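You operate a simulated robot arm through the tools that you are given. There is no shell and no other tool. Be economical: measure what you need, move in short steps, check, and stop when the job is done.

Carry out the task below with a simulated robot arm. There is one attempt and no reset: what you move stays moved.

Task
Take the nozzle with the yellow band and put it on the plate sixty-two.

It is judged by the outcome, as a careful person would: the job done as asked, and still so three seconds after it is handed in. It fails if anything else is knocked over, pushed out of place, dropped, spilled or broken.

Robot
A 7-joint arm with a two-finger parallel gripper, fixed in place. Base frame: the origin is at the foot of the arm, x ahead of it, y to its left, z up; the work surface is at about z = 820. Lengths are in mm, angles in degrees, forces in N, time in s.
With the tool pointing down near the work surface it reaches from about 240 to 680 mm from the base axis. Its first joint turns from -66.0 to 66.0 degrees. Payload 2.4 kg.
The TCP is the grasp point between the finger pads, 30 mm short of the fingertips. In the tool frame z runs along the fingers and y along their closing line. The gripper opens to 94 mm. The fingers are 28 mm wide and 10 mm thick; the gripper's body (50 by 96 mm) begins 55 mm behind the TCP.
Orientation is that of the tool frame in the base frame, as [roll, pitch, yaw] about the fixed x, y, z axes, in that order (R = Rz(yaw) Ry(pitch) Rx(roll)). With the fingers straight down and closing along the base's y, the tool's x points along the base's -x, its y along +y and its z along -z.

Tools
- The arm moves only by the tool nudge_tool. Its argument "steps" is a list of rows, each a list of 7 numbers: the shift along the tool's x, y, z in mm, then the turn, a rotation vector about the tool's x, y, z in degrees, then the finger opening in mm, from 0 to 94. In form: [[dx, dy, dz, rx, ry, rz, grip], ...]. A call has 1 to 8 rows; each row is the pose to reach, as a shift and turn from the pose commanded when the call began, along the tool's axes at that moment. Rows are played at 5 a second. More than 50 mm and 8.6 degrees between two rows, or a gripper value outside its range, and nothing of the call is played. Where a pose cannot be reached the arm comes as near as it can. A force on the tool above 40 N (or 10 N above the force at the start of the call, whichever is more), or a blocked arm, ends the call early, and 0.2 s more pass. The fingers move at their own pace (about 153 mm/s each) and stop on an object; they squeeze with about 34 N. The grip force told is the motor's: it shows also when the fingers shut on nothing. Time passes only in rows, and 0.2 s behind the last, so rows that repeat a pose let the fingers close. It gives the time, the measured TCP pose, the force on the tool (base axes), the opening and the grip force at its end, in the units of the frame above (readings bear some noise), and new pictures: "show" is both (left out), scene, wrist or none.
- Cameras (640 x 400 px; columns grow to the right, rows downward): "scene" is fixed at [35.4, 476.5, 1431.2]; the picture's right is [-0.76, -0.65, 0.00], its down [-0.44, 0.51, -0.73] and it looks along [0.48, -0.56, -0.68] (base axes); focal length 334 px, centre (320, 200). "wrist" rides on the gripper at [-37, 0, -58] in the tool frame; the picture's right is [0.00, -1.00, 0.00], its down [0.97, 0.00, -0.24] and it looks along [0.24, 0.00, 0.97] (tool axes); focal length 218 px, centre (320, 200).
- pixel_to_xyz(camera, pixels): for up to 12 pixels [column, row] of the newest picture of that camera ("zoom" is the newest enlarged one), the place [x, y, z] in the base frame of the surface seen there, good to about 2 mm. It takes no simulated time.
- close_up(camera, box): a new picture of the part [left, top, right, bottom] of that camera's present view, enlarged. It takes no simulated time.
- job_done(): hands the job in; it is judged then, once.

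Work in short steps. Measure before you move; look again where a grasp or a placing could have gone wrong, and mend it. You have 60 turns and 120 pictures in all, those below and enlarged ones among them. Open the gripper and draw the arm clear of the work before you hand the job in, unless the task says otherwise; then end with one line.

The tools are called as a command line: name --pt "numbers of a row" for each row, then --argument value for the rest, lists and objects as JSON in quotes. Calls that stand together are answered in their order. nudge_tool: Moves the arm, as the interface text tells. Its arguments: {"type":"object","properties":{"steps":{"type":"array"},"show":{"type":"string","enum":["both","scene","wrist","none"]}},"required":["steps"]} The other tools are called the same way: pixel_to_xyz (camera, pixels) gives the place of the surface under pixels of a picture; close_up (camera, box) takes an enlarged picture of a part of a camera's view; job_done () hands the job in.

At the start:

```text
time_s: 0.0
ee_pos: [308.0, 226.0, 1129.2]
orientation: [180.0, -0.1, -180.0]
ft_force: [-0.7, 0.1, 0.3]
finger_gap: 93.9
grasp_force: 0.0
```

scene: 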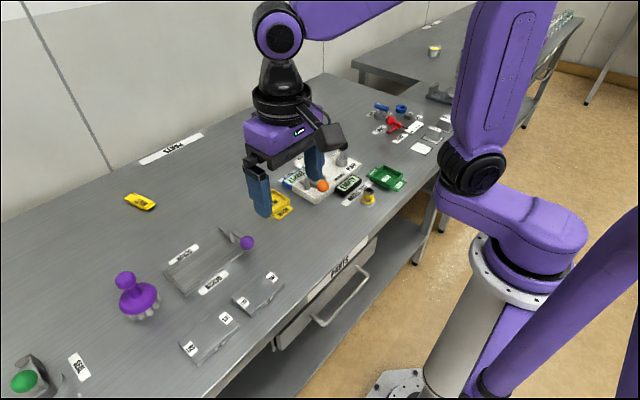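
wrist: 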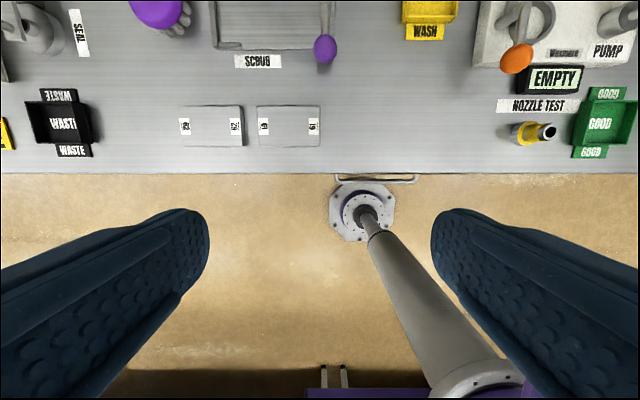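

The wrist view shows a yellow-banded nozzle near (533,132) and two plates near (212,126) and (288,126). I'll enlarge these to read the labels.

close_up --camera "wrist" --box '[160, 90, 340, 160]'

close_up --camera "scene" --box '[160, 230, 300, 370]'

close_up --camera "scene" --box '[270, 90, 450, 220]'

pixel_to_xyz --camera "wrist" --pixels '[[184, 126], [236, 126], [264, 126], [314, 126], [212, 126], [288, 126], [525, 131], [547, 132], [533, 123], [533, 141], [212, 109], [212, 144]]'

```text
3.56 times, centred on (250, 125) of wrist
```

zoom: 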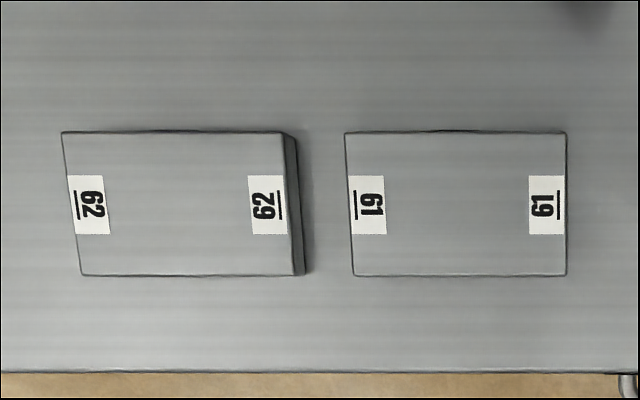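

```text
2.86 times, centred on (230, 300) of scene
```

zoom: 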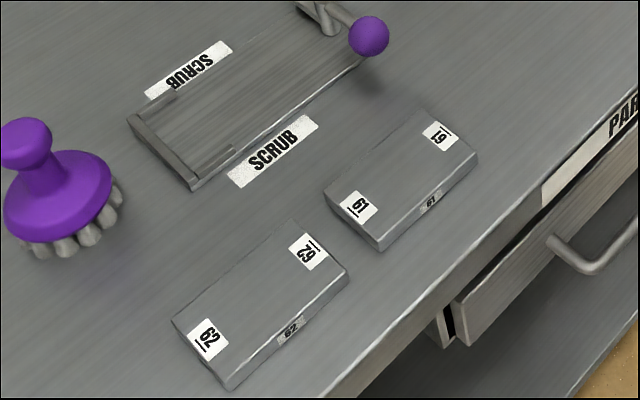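

```text
3.08 times, centred on (360, 155) of scene
```

zoom: 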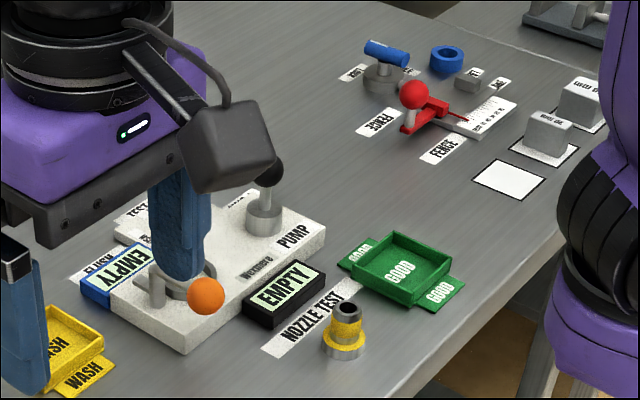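

```text
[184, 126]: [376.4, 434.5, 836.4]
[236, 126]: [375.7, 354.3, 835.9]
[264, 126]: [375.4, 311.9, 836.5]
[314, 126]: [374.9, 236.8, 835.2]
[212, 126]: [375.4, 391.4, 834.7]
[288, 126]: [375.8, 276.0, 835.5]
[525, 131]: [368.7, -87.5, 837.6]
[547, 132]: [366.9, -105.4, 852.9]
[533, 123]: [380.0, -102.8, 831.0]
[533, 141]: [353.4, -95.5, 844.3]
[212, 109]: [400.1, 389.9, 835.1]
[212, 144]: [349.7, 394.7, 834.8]
```

Plate 62 is the left one, with its top centre at about (375, 393, 835). The nozzle is near (367, -96). I'll move above the nozzle at a safe height and look.

nudge_tool --pt "0 -45 0 0 0 0 94" --pt "0 -90 0 0 0 0 94" --pt "0 -135 0 0 0 0 94" --pt "0 -180 0 0 0 0 94" --pt "0 -225 0 0 0 0 94" --pt "0 -270 0 0 0 0 94" --pt "-20 -310 20 0 0 0 94" --pt "-30 -322 50 0 0 0 94"

```text
time_s: 1.8
ee_pos: [336.2, -97.0, 1080.0]
orientation: [180.0, 0.0, 179.9]
ft_force: [-0.2, -0.5, 0.2]
finger_gap: 93.8
grasp_force: 0.1
```

scene: 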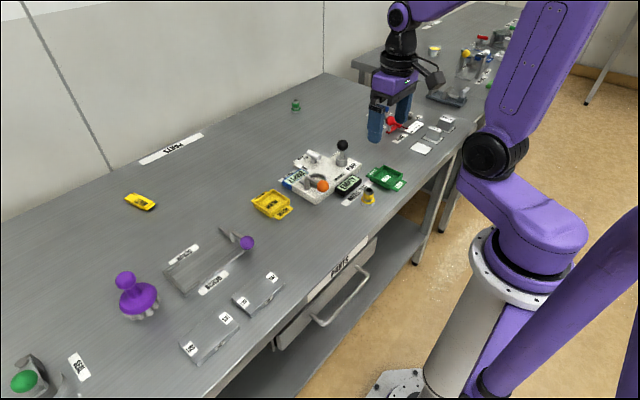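
wrist: 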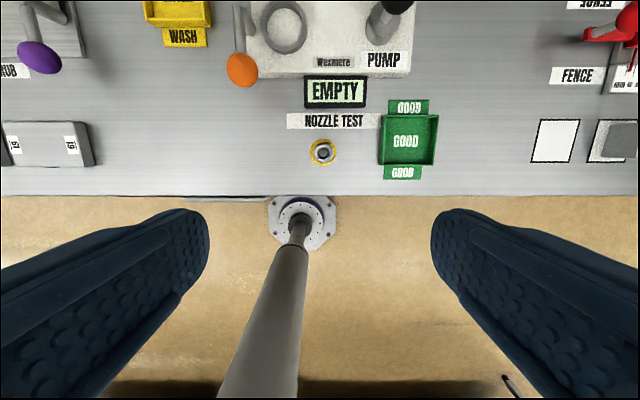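

The nozzle is at (322,152) in the wrist view. The scene also shows other small parts: green at (295,105), and more at (434,50) and (467,55). I'll check these before choosing.

close_up --camera "scene" --box '[410, 20, 530, 100]'

close_up --camera "scene" --box '[270, 80, 430, 220]'

close_up --camera "wrist" --box '[250, 80, 450, 190]'

pixel_to_xyz --camera "wrist" --pixels '[[322, 152], [311, 152], [334, 151], [322, 141], [322, 164], [318, 150], [328, 150], [381, 150], [335, 105], [408, 135]]'

pixel_to_xyz --camera "scene" --pixels '[[369, 190], [368, 196], [369, 201], [295, 105]]'

```text
5.00 times, centred on (470, 60) of scene
```

zoom: 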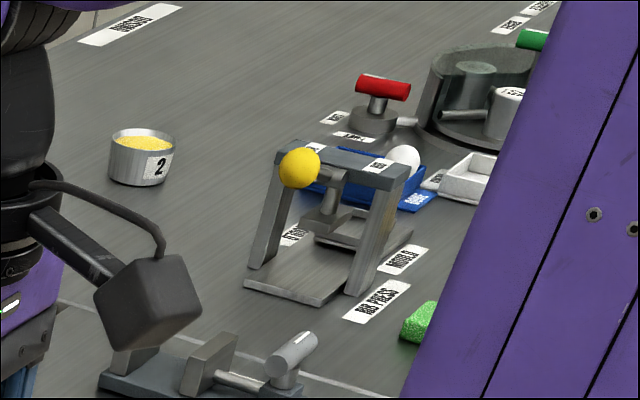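

```text
2.86 times, centred on (350, 150) of scene
```

zoom: 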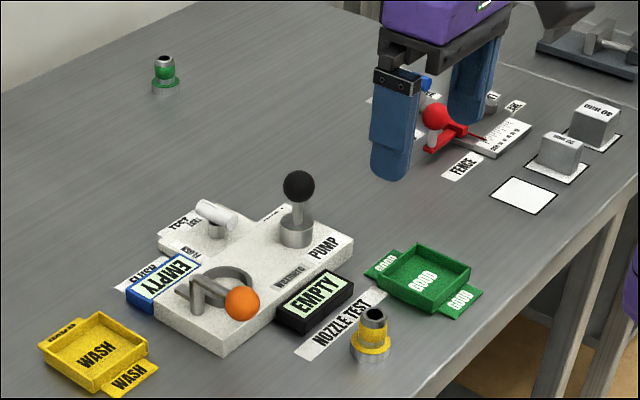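

```text
3.20 times, centred on (350, 135) of wrist
```

zoom: 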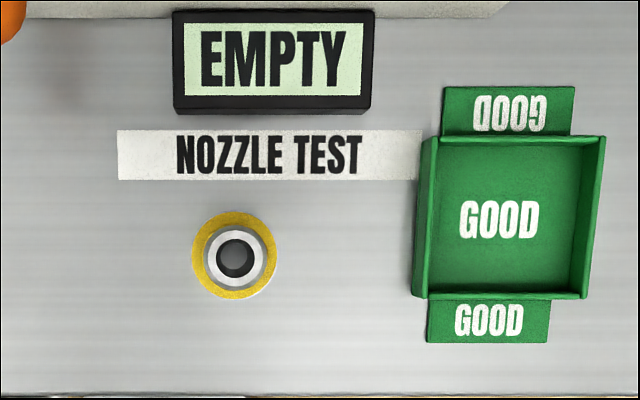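

```text
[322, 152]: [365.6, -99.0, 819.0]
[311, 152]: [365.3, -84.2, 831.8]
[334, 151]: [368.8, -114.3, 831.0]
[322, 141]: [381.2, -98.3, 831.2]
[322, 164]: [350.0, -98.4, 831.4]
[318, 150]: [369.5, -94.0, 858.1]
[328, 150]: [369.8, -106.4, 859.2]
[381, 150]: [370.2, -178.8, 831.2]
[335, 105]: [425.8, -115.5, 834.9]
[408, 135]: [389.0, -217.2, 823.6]
```

```text
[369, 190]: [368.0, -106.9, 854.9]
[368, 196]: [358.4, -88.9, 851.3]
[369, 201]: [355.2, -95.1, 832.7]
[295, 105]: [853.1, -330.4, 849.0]
```

Only this nozzle has a yellow band: the centre is at about (366, -99), with the flange up to z≈832 and the barrel top at ≈859. I'll descend above it and check alignment.

nudge_tool --pt "-29 -2 10 0 0 0 60" --pt "-29 -2 55 0 0 0 60" --pt "-29 -2 100 0 0 0 60" --pt "-29 -2 140 0 0 0 60" --pt "-29 -2 165 0 0 0 60" --pt "-29 -2 165 0 0 0 60"

```text
time_s: 3.2
ee_pos: [368.1, -98.8, 914.4]
orientation: [179.9, 0.1, -179.9]
ft_force: [0.5, 1.0, 0.0]
finger_gap: 60.1
grasp_force: 0.2
```

scene: 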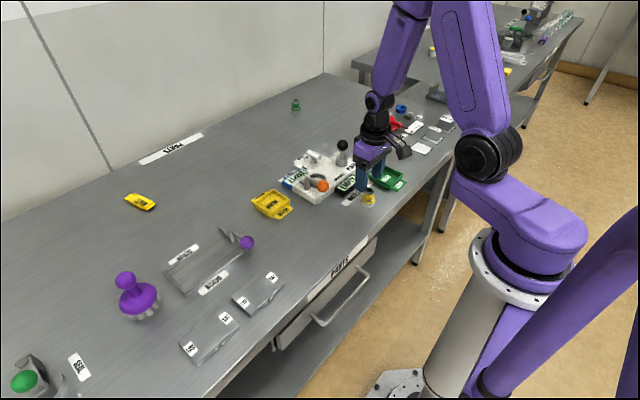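
wrist: 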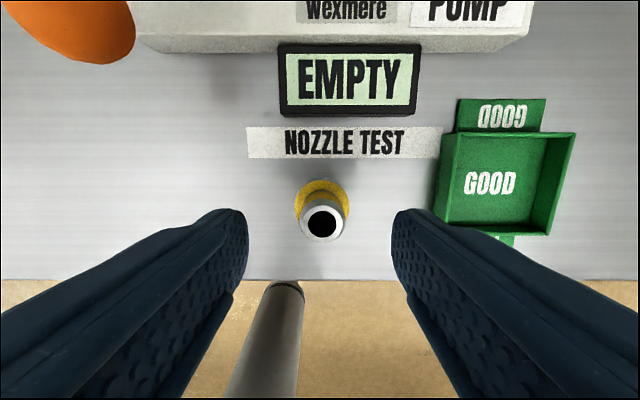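

The nozzle rim is centred at (322,223), between the fingers at about 245 and 393. I'll measure the rim and flange.

pixel_to_xyz --camera "wrist" --pixels '[[304, 223], [339, 223], [322, 207], [322, 239], [298, 203], [347, 203], [322, 182], [300, 220]]'

close_up --camera "wrist" --box '[240, 160, 400, 260]'

```text
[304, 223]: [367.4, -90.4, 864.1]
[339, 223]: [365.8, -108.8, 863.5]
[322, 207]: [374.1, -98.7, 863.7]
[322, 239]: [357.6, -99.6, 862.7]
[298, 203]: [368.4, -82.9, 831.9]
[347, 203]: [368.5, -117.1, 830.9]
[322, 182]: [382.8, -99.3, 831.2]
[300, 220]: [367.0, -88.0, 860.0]
```

```text
4.00 times, centred on (320, 210) of wrist
```

zoom: 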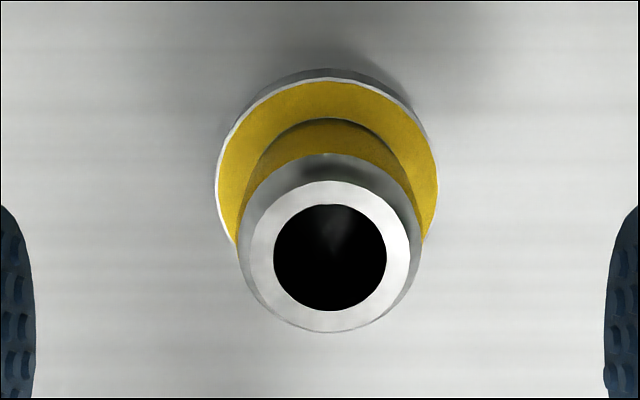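

The nozzle centre is at (366, -99.4), with the top at 864. I'll descend to TCP z≈866 so the fingertips sit just above the flange, then close on the barrel.

nudge_tool --pt "1 0 25 0 0 0 60" --pt "1 0 48 0 0 0 60" --pt "1 0 48 0 0 0 60" --pt "1 0 48 0 0 0 10" --pt "1 0 48 0 0 0 10" --pt "1 0 48 0 0 0 10"

```text
time_s: 4.6
ee_pos: [368.2, -97.4, 865.6]
orientation: [180.0, 0.0, 179.9]
ft_force: [0.2, -0.1, -0.7]
finger_gap: 25.6
grasp_force: 33.9
```

scene: 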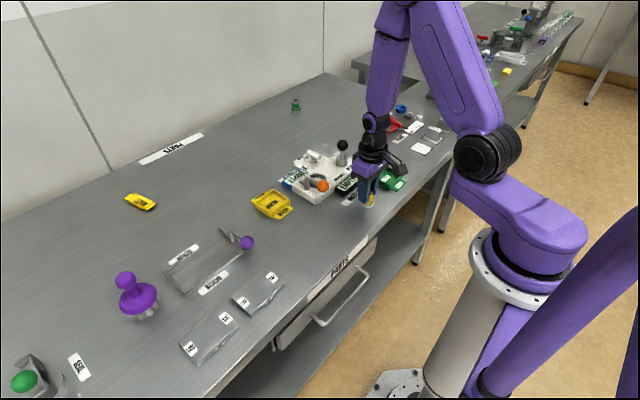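
wrist: 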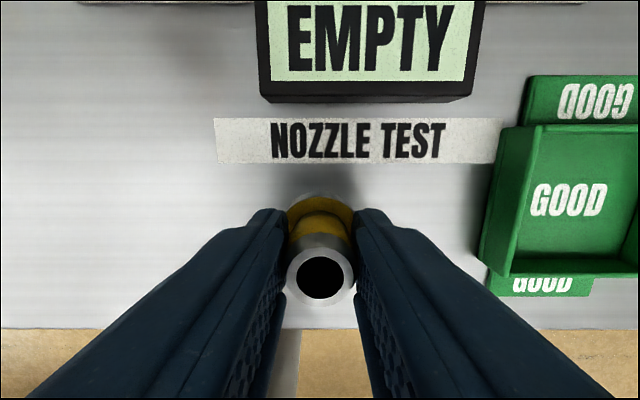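

The barrel is gripped (gap 25.6, 34 N). I'll lift it straight up.

nudge_tool --pt "0 0 -15 0 0 0 10" --pt "0 0 -45 0 0 0 10" --pt "0 0 -85 0 0 0 10" --pt "0 0 -120 0 0 0 10" --pt "0 0 -140 0 0 0 10"

```text
time_s: 5.8
ee_pos: [368.4, -97.5, 1005.6]
orientation: [179.9, 0.0, -180.0]
ft_force: [0.4, 0.4, -1.3]
finger_gap: 25.8
grasp_force: 34.9
```

scene: 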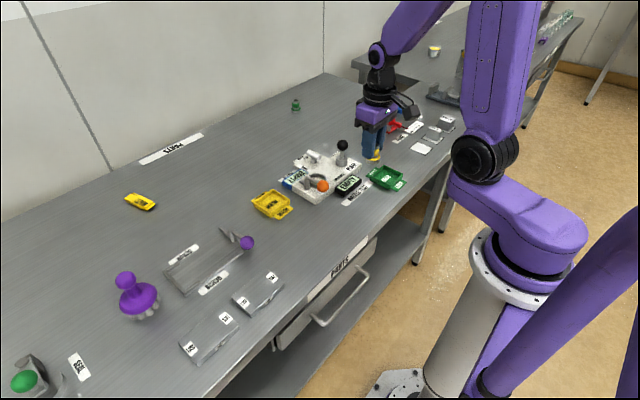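
wrist: 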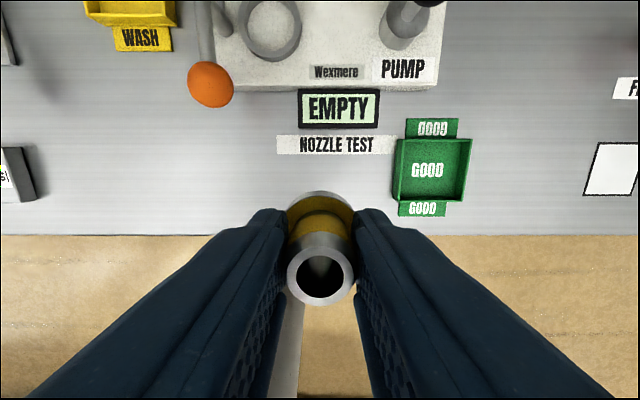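

It's lifted and clear. I'll carry it in +y toward plate 62 at this height.

nudge_tool --pt "0 40 0 0 0 0 10" --pt "0 80 0 0 0 0 10" --pt "0 120 0 0 0 0 10" --pt "0 160 0 0 0 0 10" --pt "0 200 0 0 0 0 10" --pt "0 240 0 0 0 0 10" --pt "0 275 0 0 0 0 10" --pt "0 300 0 0 0 0 10" --show "none"

nudge_tool --pt "0 35 0 0 0 0 10" --pt "0 75 0 0 0 0 10" --pt "0 115 0 0 0 0 10" --pt "0 150 0 0 0 0 10" --pt "-4 175 0 0 0 0 10" --pt "-7 189 0 0 0 0 10" --pt "-7 189 0 0 0 0 10"

```text
time_s: 7.6
ee_pos: [367.4, 204.0, 1004.8]
orientation: [180.0, 0.0, -179.9]
ft_force: [0.1, -0.3, -1.4]
finger_gap: 25.7
grasp_force: 33.6
```

```text
time_s: 9.2
ee_pos: [373.2, 392.8, 1006.2]
orientation: [-180.0, 0.0, -180.0]
ft_force: [-0.5, -0.8, -2.0]
finger_gap: 25.2
grasp_force: 33.5
```

scene: 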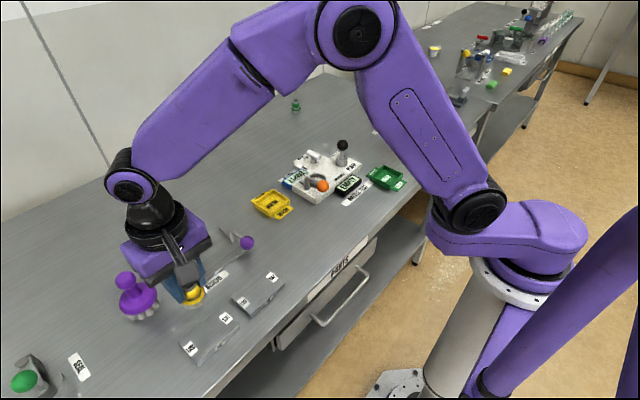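
wrist: 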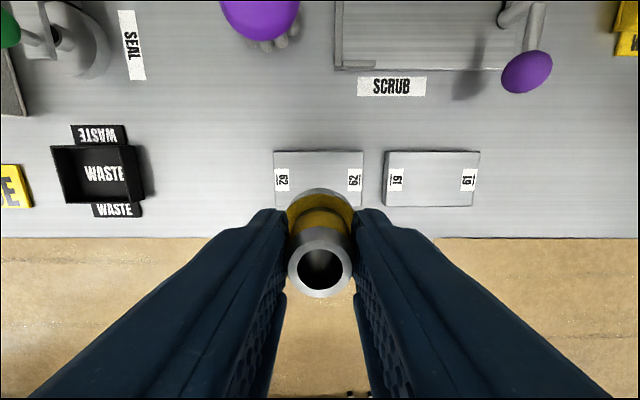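

The nozzle is held steady. Plate 62 spans about (273–363, 151–206) in the wrist view, and I'll measure its edges precisely.

pixel_to_xyz --camera "wrist" --pixels '[[276, 160], [276, 202], [359, 160], [318, 154], [277, 180], [359, 180], [320, 175], [318, 186], [260, 10], [282, 206]]'

close_up --camera "wrist" --box '[250, 135, 390, 222]'

```text
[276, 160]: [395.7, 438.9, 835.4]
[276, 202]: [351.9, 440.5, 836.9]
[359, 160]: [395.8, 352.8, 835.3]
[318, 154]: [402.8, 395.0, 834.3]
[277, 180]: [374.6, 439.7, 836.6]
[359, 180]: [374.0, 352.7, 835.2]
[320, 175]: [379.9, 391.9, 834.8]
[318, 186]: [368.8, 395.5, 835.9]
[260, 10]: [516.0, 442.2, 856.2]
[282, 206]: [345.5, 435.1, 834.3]
```

```text
4.57 times, centred on (320, 178) of wrist
```

zoom: 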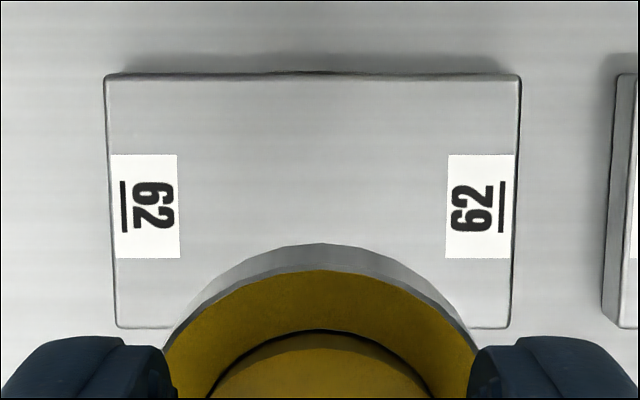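

The plate centre is at (374.5, 396) and its top is at z≈835.5. The nozzle's bottom is about 46 mm below the TCP, so contact should come at TCP≈881.5. I'll descend to just above that.

nudge_tool --pt "-1 3 40 0 0 0 10" --pt "-1 3 80 0 0 0 10" --pt "-1 3 105 0 0 0 10" --pt "-1 3 118 0 0 0 10" --pt "-1 3 118 0 0 0 10"

```text
time_s: 10.4
ee_pos: [374.6, 395.3, 887.3]
orientation: [179.8, -0.1, 180.0]
ft_force: [0.1, 0.3, -1.8]
finger_gap: 25.6
grasp_force: 33.8
```

scene: 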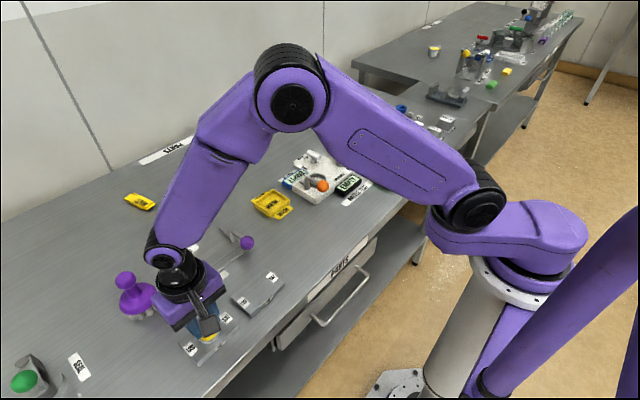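
wrist: 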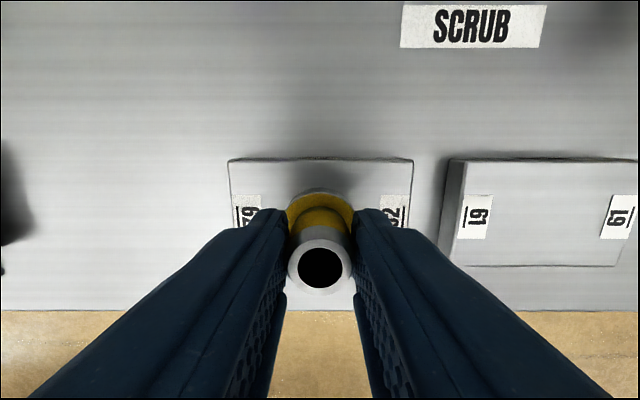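

I'm about 5 mm above the plate and centred over it. I'll lower in small steps and watch the force.

nudge_tool --pt "0 0 2 0 0 0 10" --pt "0 0 4 0 0 0 10" --pt "0 0 5 0 0 0 10" --pt "0 0 5 0 0 0 10" --show "none"

```text
time_s: 11.4
ee_pos: [374.6, 394.8, 884.4]
orientation: [179.8, 0.3, -180.0]
ft_force: [-4.6, -5.2, 29.9]
finger_gap: 25.2
grasp_force: 34.2
```

There's firm contact (30 N) at z≈884. I'll ease up by about 2 mm to take off the load.

nudge_tool --pt "0 0 -1 0 0 0 10" --pt "0 0 -1.8 0 0 0 10" --pt "0 0 -1.8 0 0 0 10"

```text
time_s: 12.2
ee_pos: [375.0, 396.5, 884.9]
orientation: [180.0, 0.1, -180.0]
ft_force: [2.0, 3.7, 8.7]
finger_gap: 25.3
grasp_force: 34.0
```

scene: 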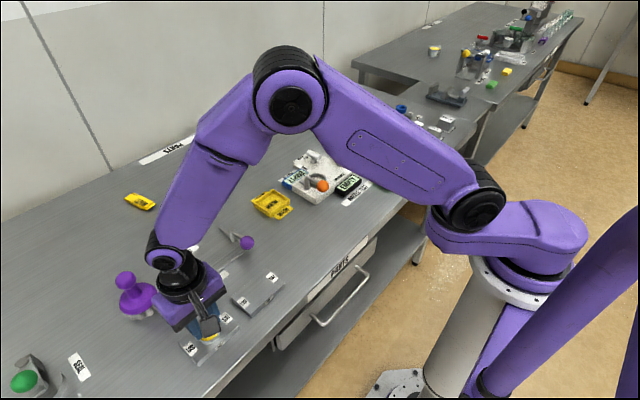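
wrist: 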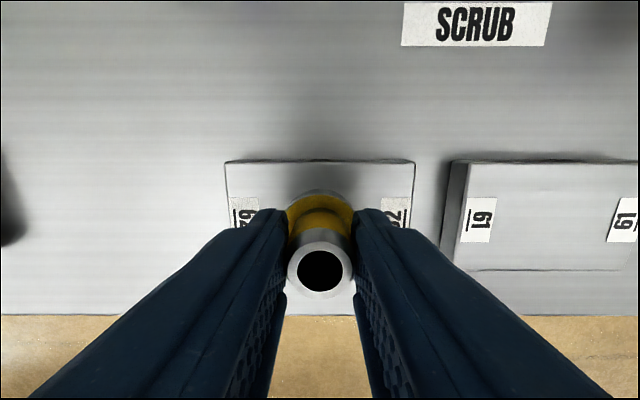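

The load is light (about 9 N) and the nozzle is seated upright. I'll open the fingers slightly in place and hold.

nudge_tool --pt "0 0 0 0 0 0 30" --pt "0 0 0 0 0 0 40" --pt "0 0 0 0 0 0 56" --pt "0 0 0 0 0 0 56"

```text
time_s: 13.2
ee_pos: [374.4, 394.9, 884.3]
orientation: [-180.0, 0.0, -180.0]
ft_force: [0.9, 0.1, -0.2]
finger_gap: 55.9
grasp_force: 0.1
```

scene: 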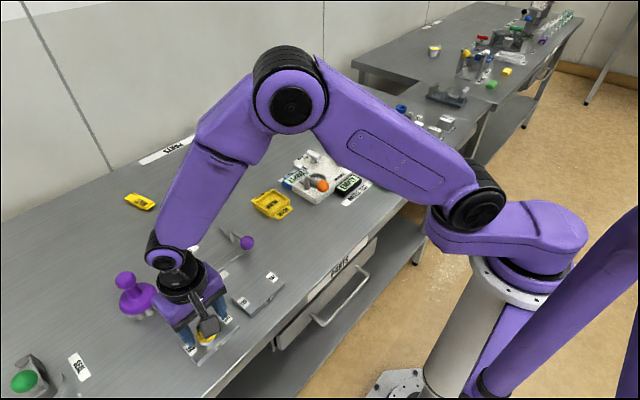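
wrist: 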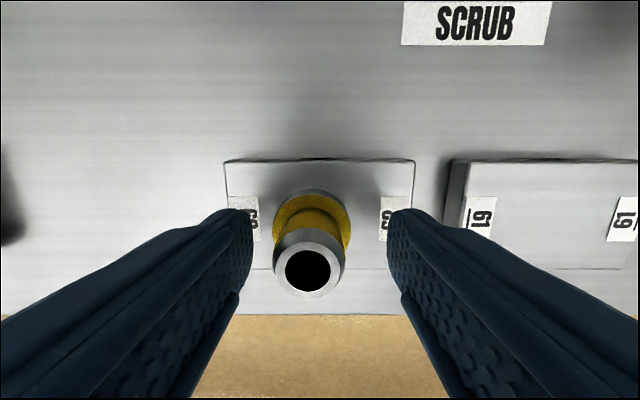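

It's released and standing on plate 62, clear of both fingers. I'll retract straight up, then move back a bit.

nudge_tool --pt "0 3 -15 0 0 0 62" --pt "0 3 -45 0 0 0 62" --pt "0 3 -90 0 0 0 62" --pt "0 3 -130 0 0 0 62" --pt "0 3 -170 0 0 0 62" --pt "0 -30 -190 0 0 0 62" --pt "0 -75 -190 0 0 0 62" --pt "0 -120 -190 0 0 0 62"

```text
time_s: 15.0
ee_pos: [376.1, 275.5, 1075.6]
orientation: [179.9, 0.0, 180.0]
ft_force: [0.4, -0.2, 0.0]
finger_gap: 62.0
grasp_force: 0.1
```

scene: 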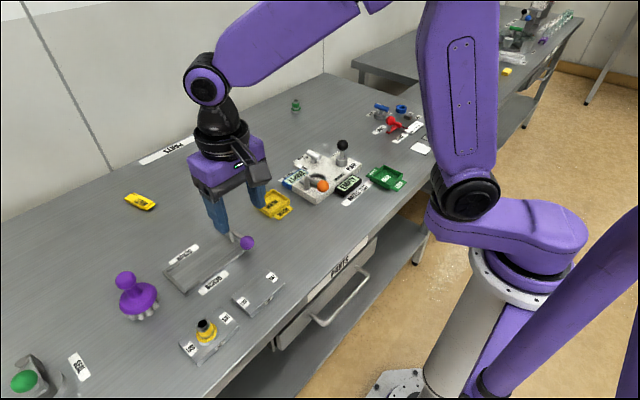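
wrist: 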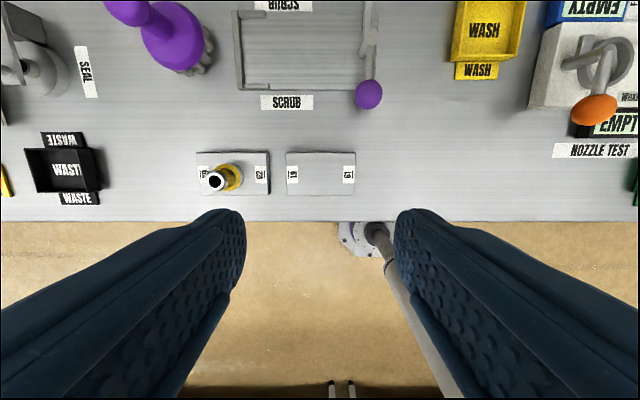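

The nozzle stands on plate 62 near scene (206,332). I'll confirm with a close-up.

close_up --camera "scene" --box '[160, 290, 260, 370]'

```text
5.00 times, centred on (210, 330) of scene
```

zoom: 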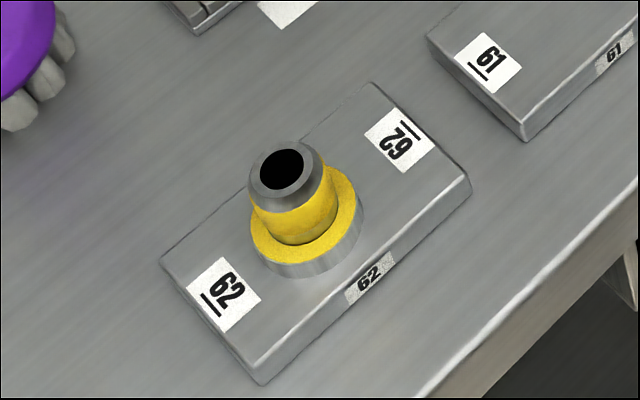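

The close-up shows the nozzle upright and flat on plate 62. The gripper is open and the arm is clear, so I'm handing in.

job_done

```text
The job is handed in.
```

The yellow-banded nozzle is standing upright on plate 62; nothing else was disturbed that I could see, and the job is handed in.
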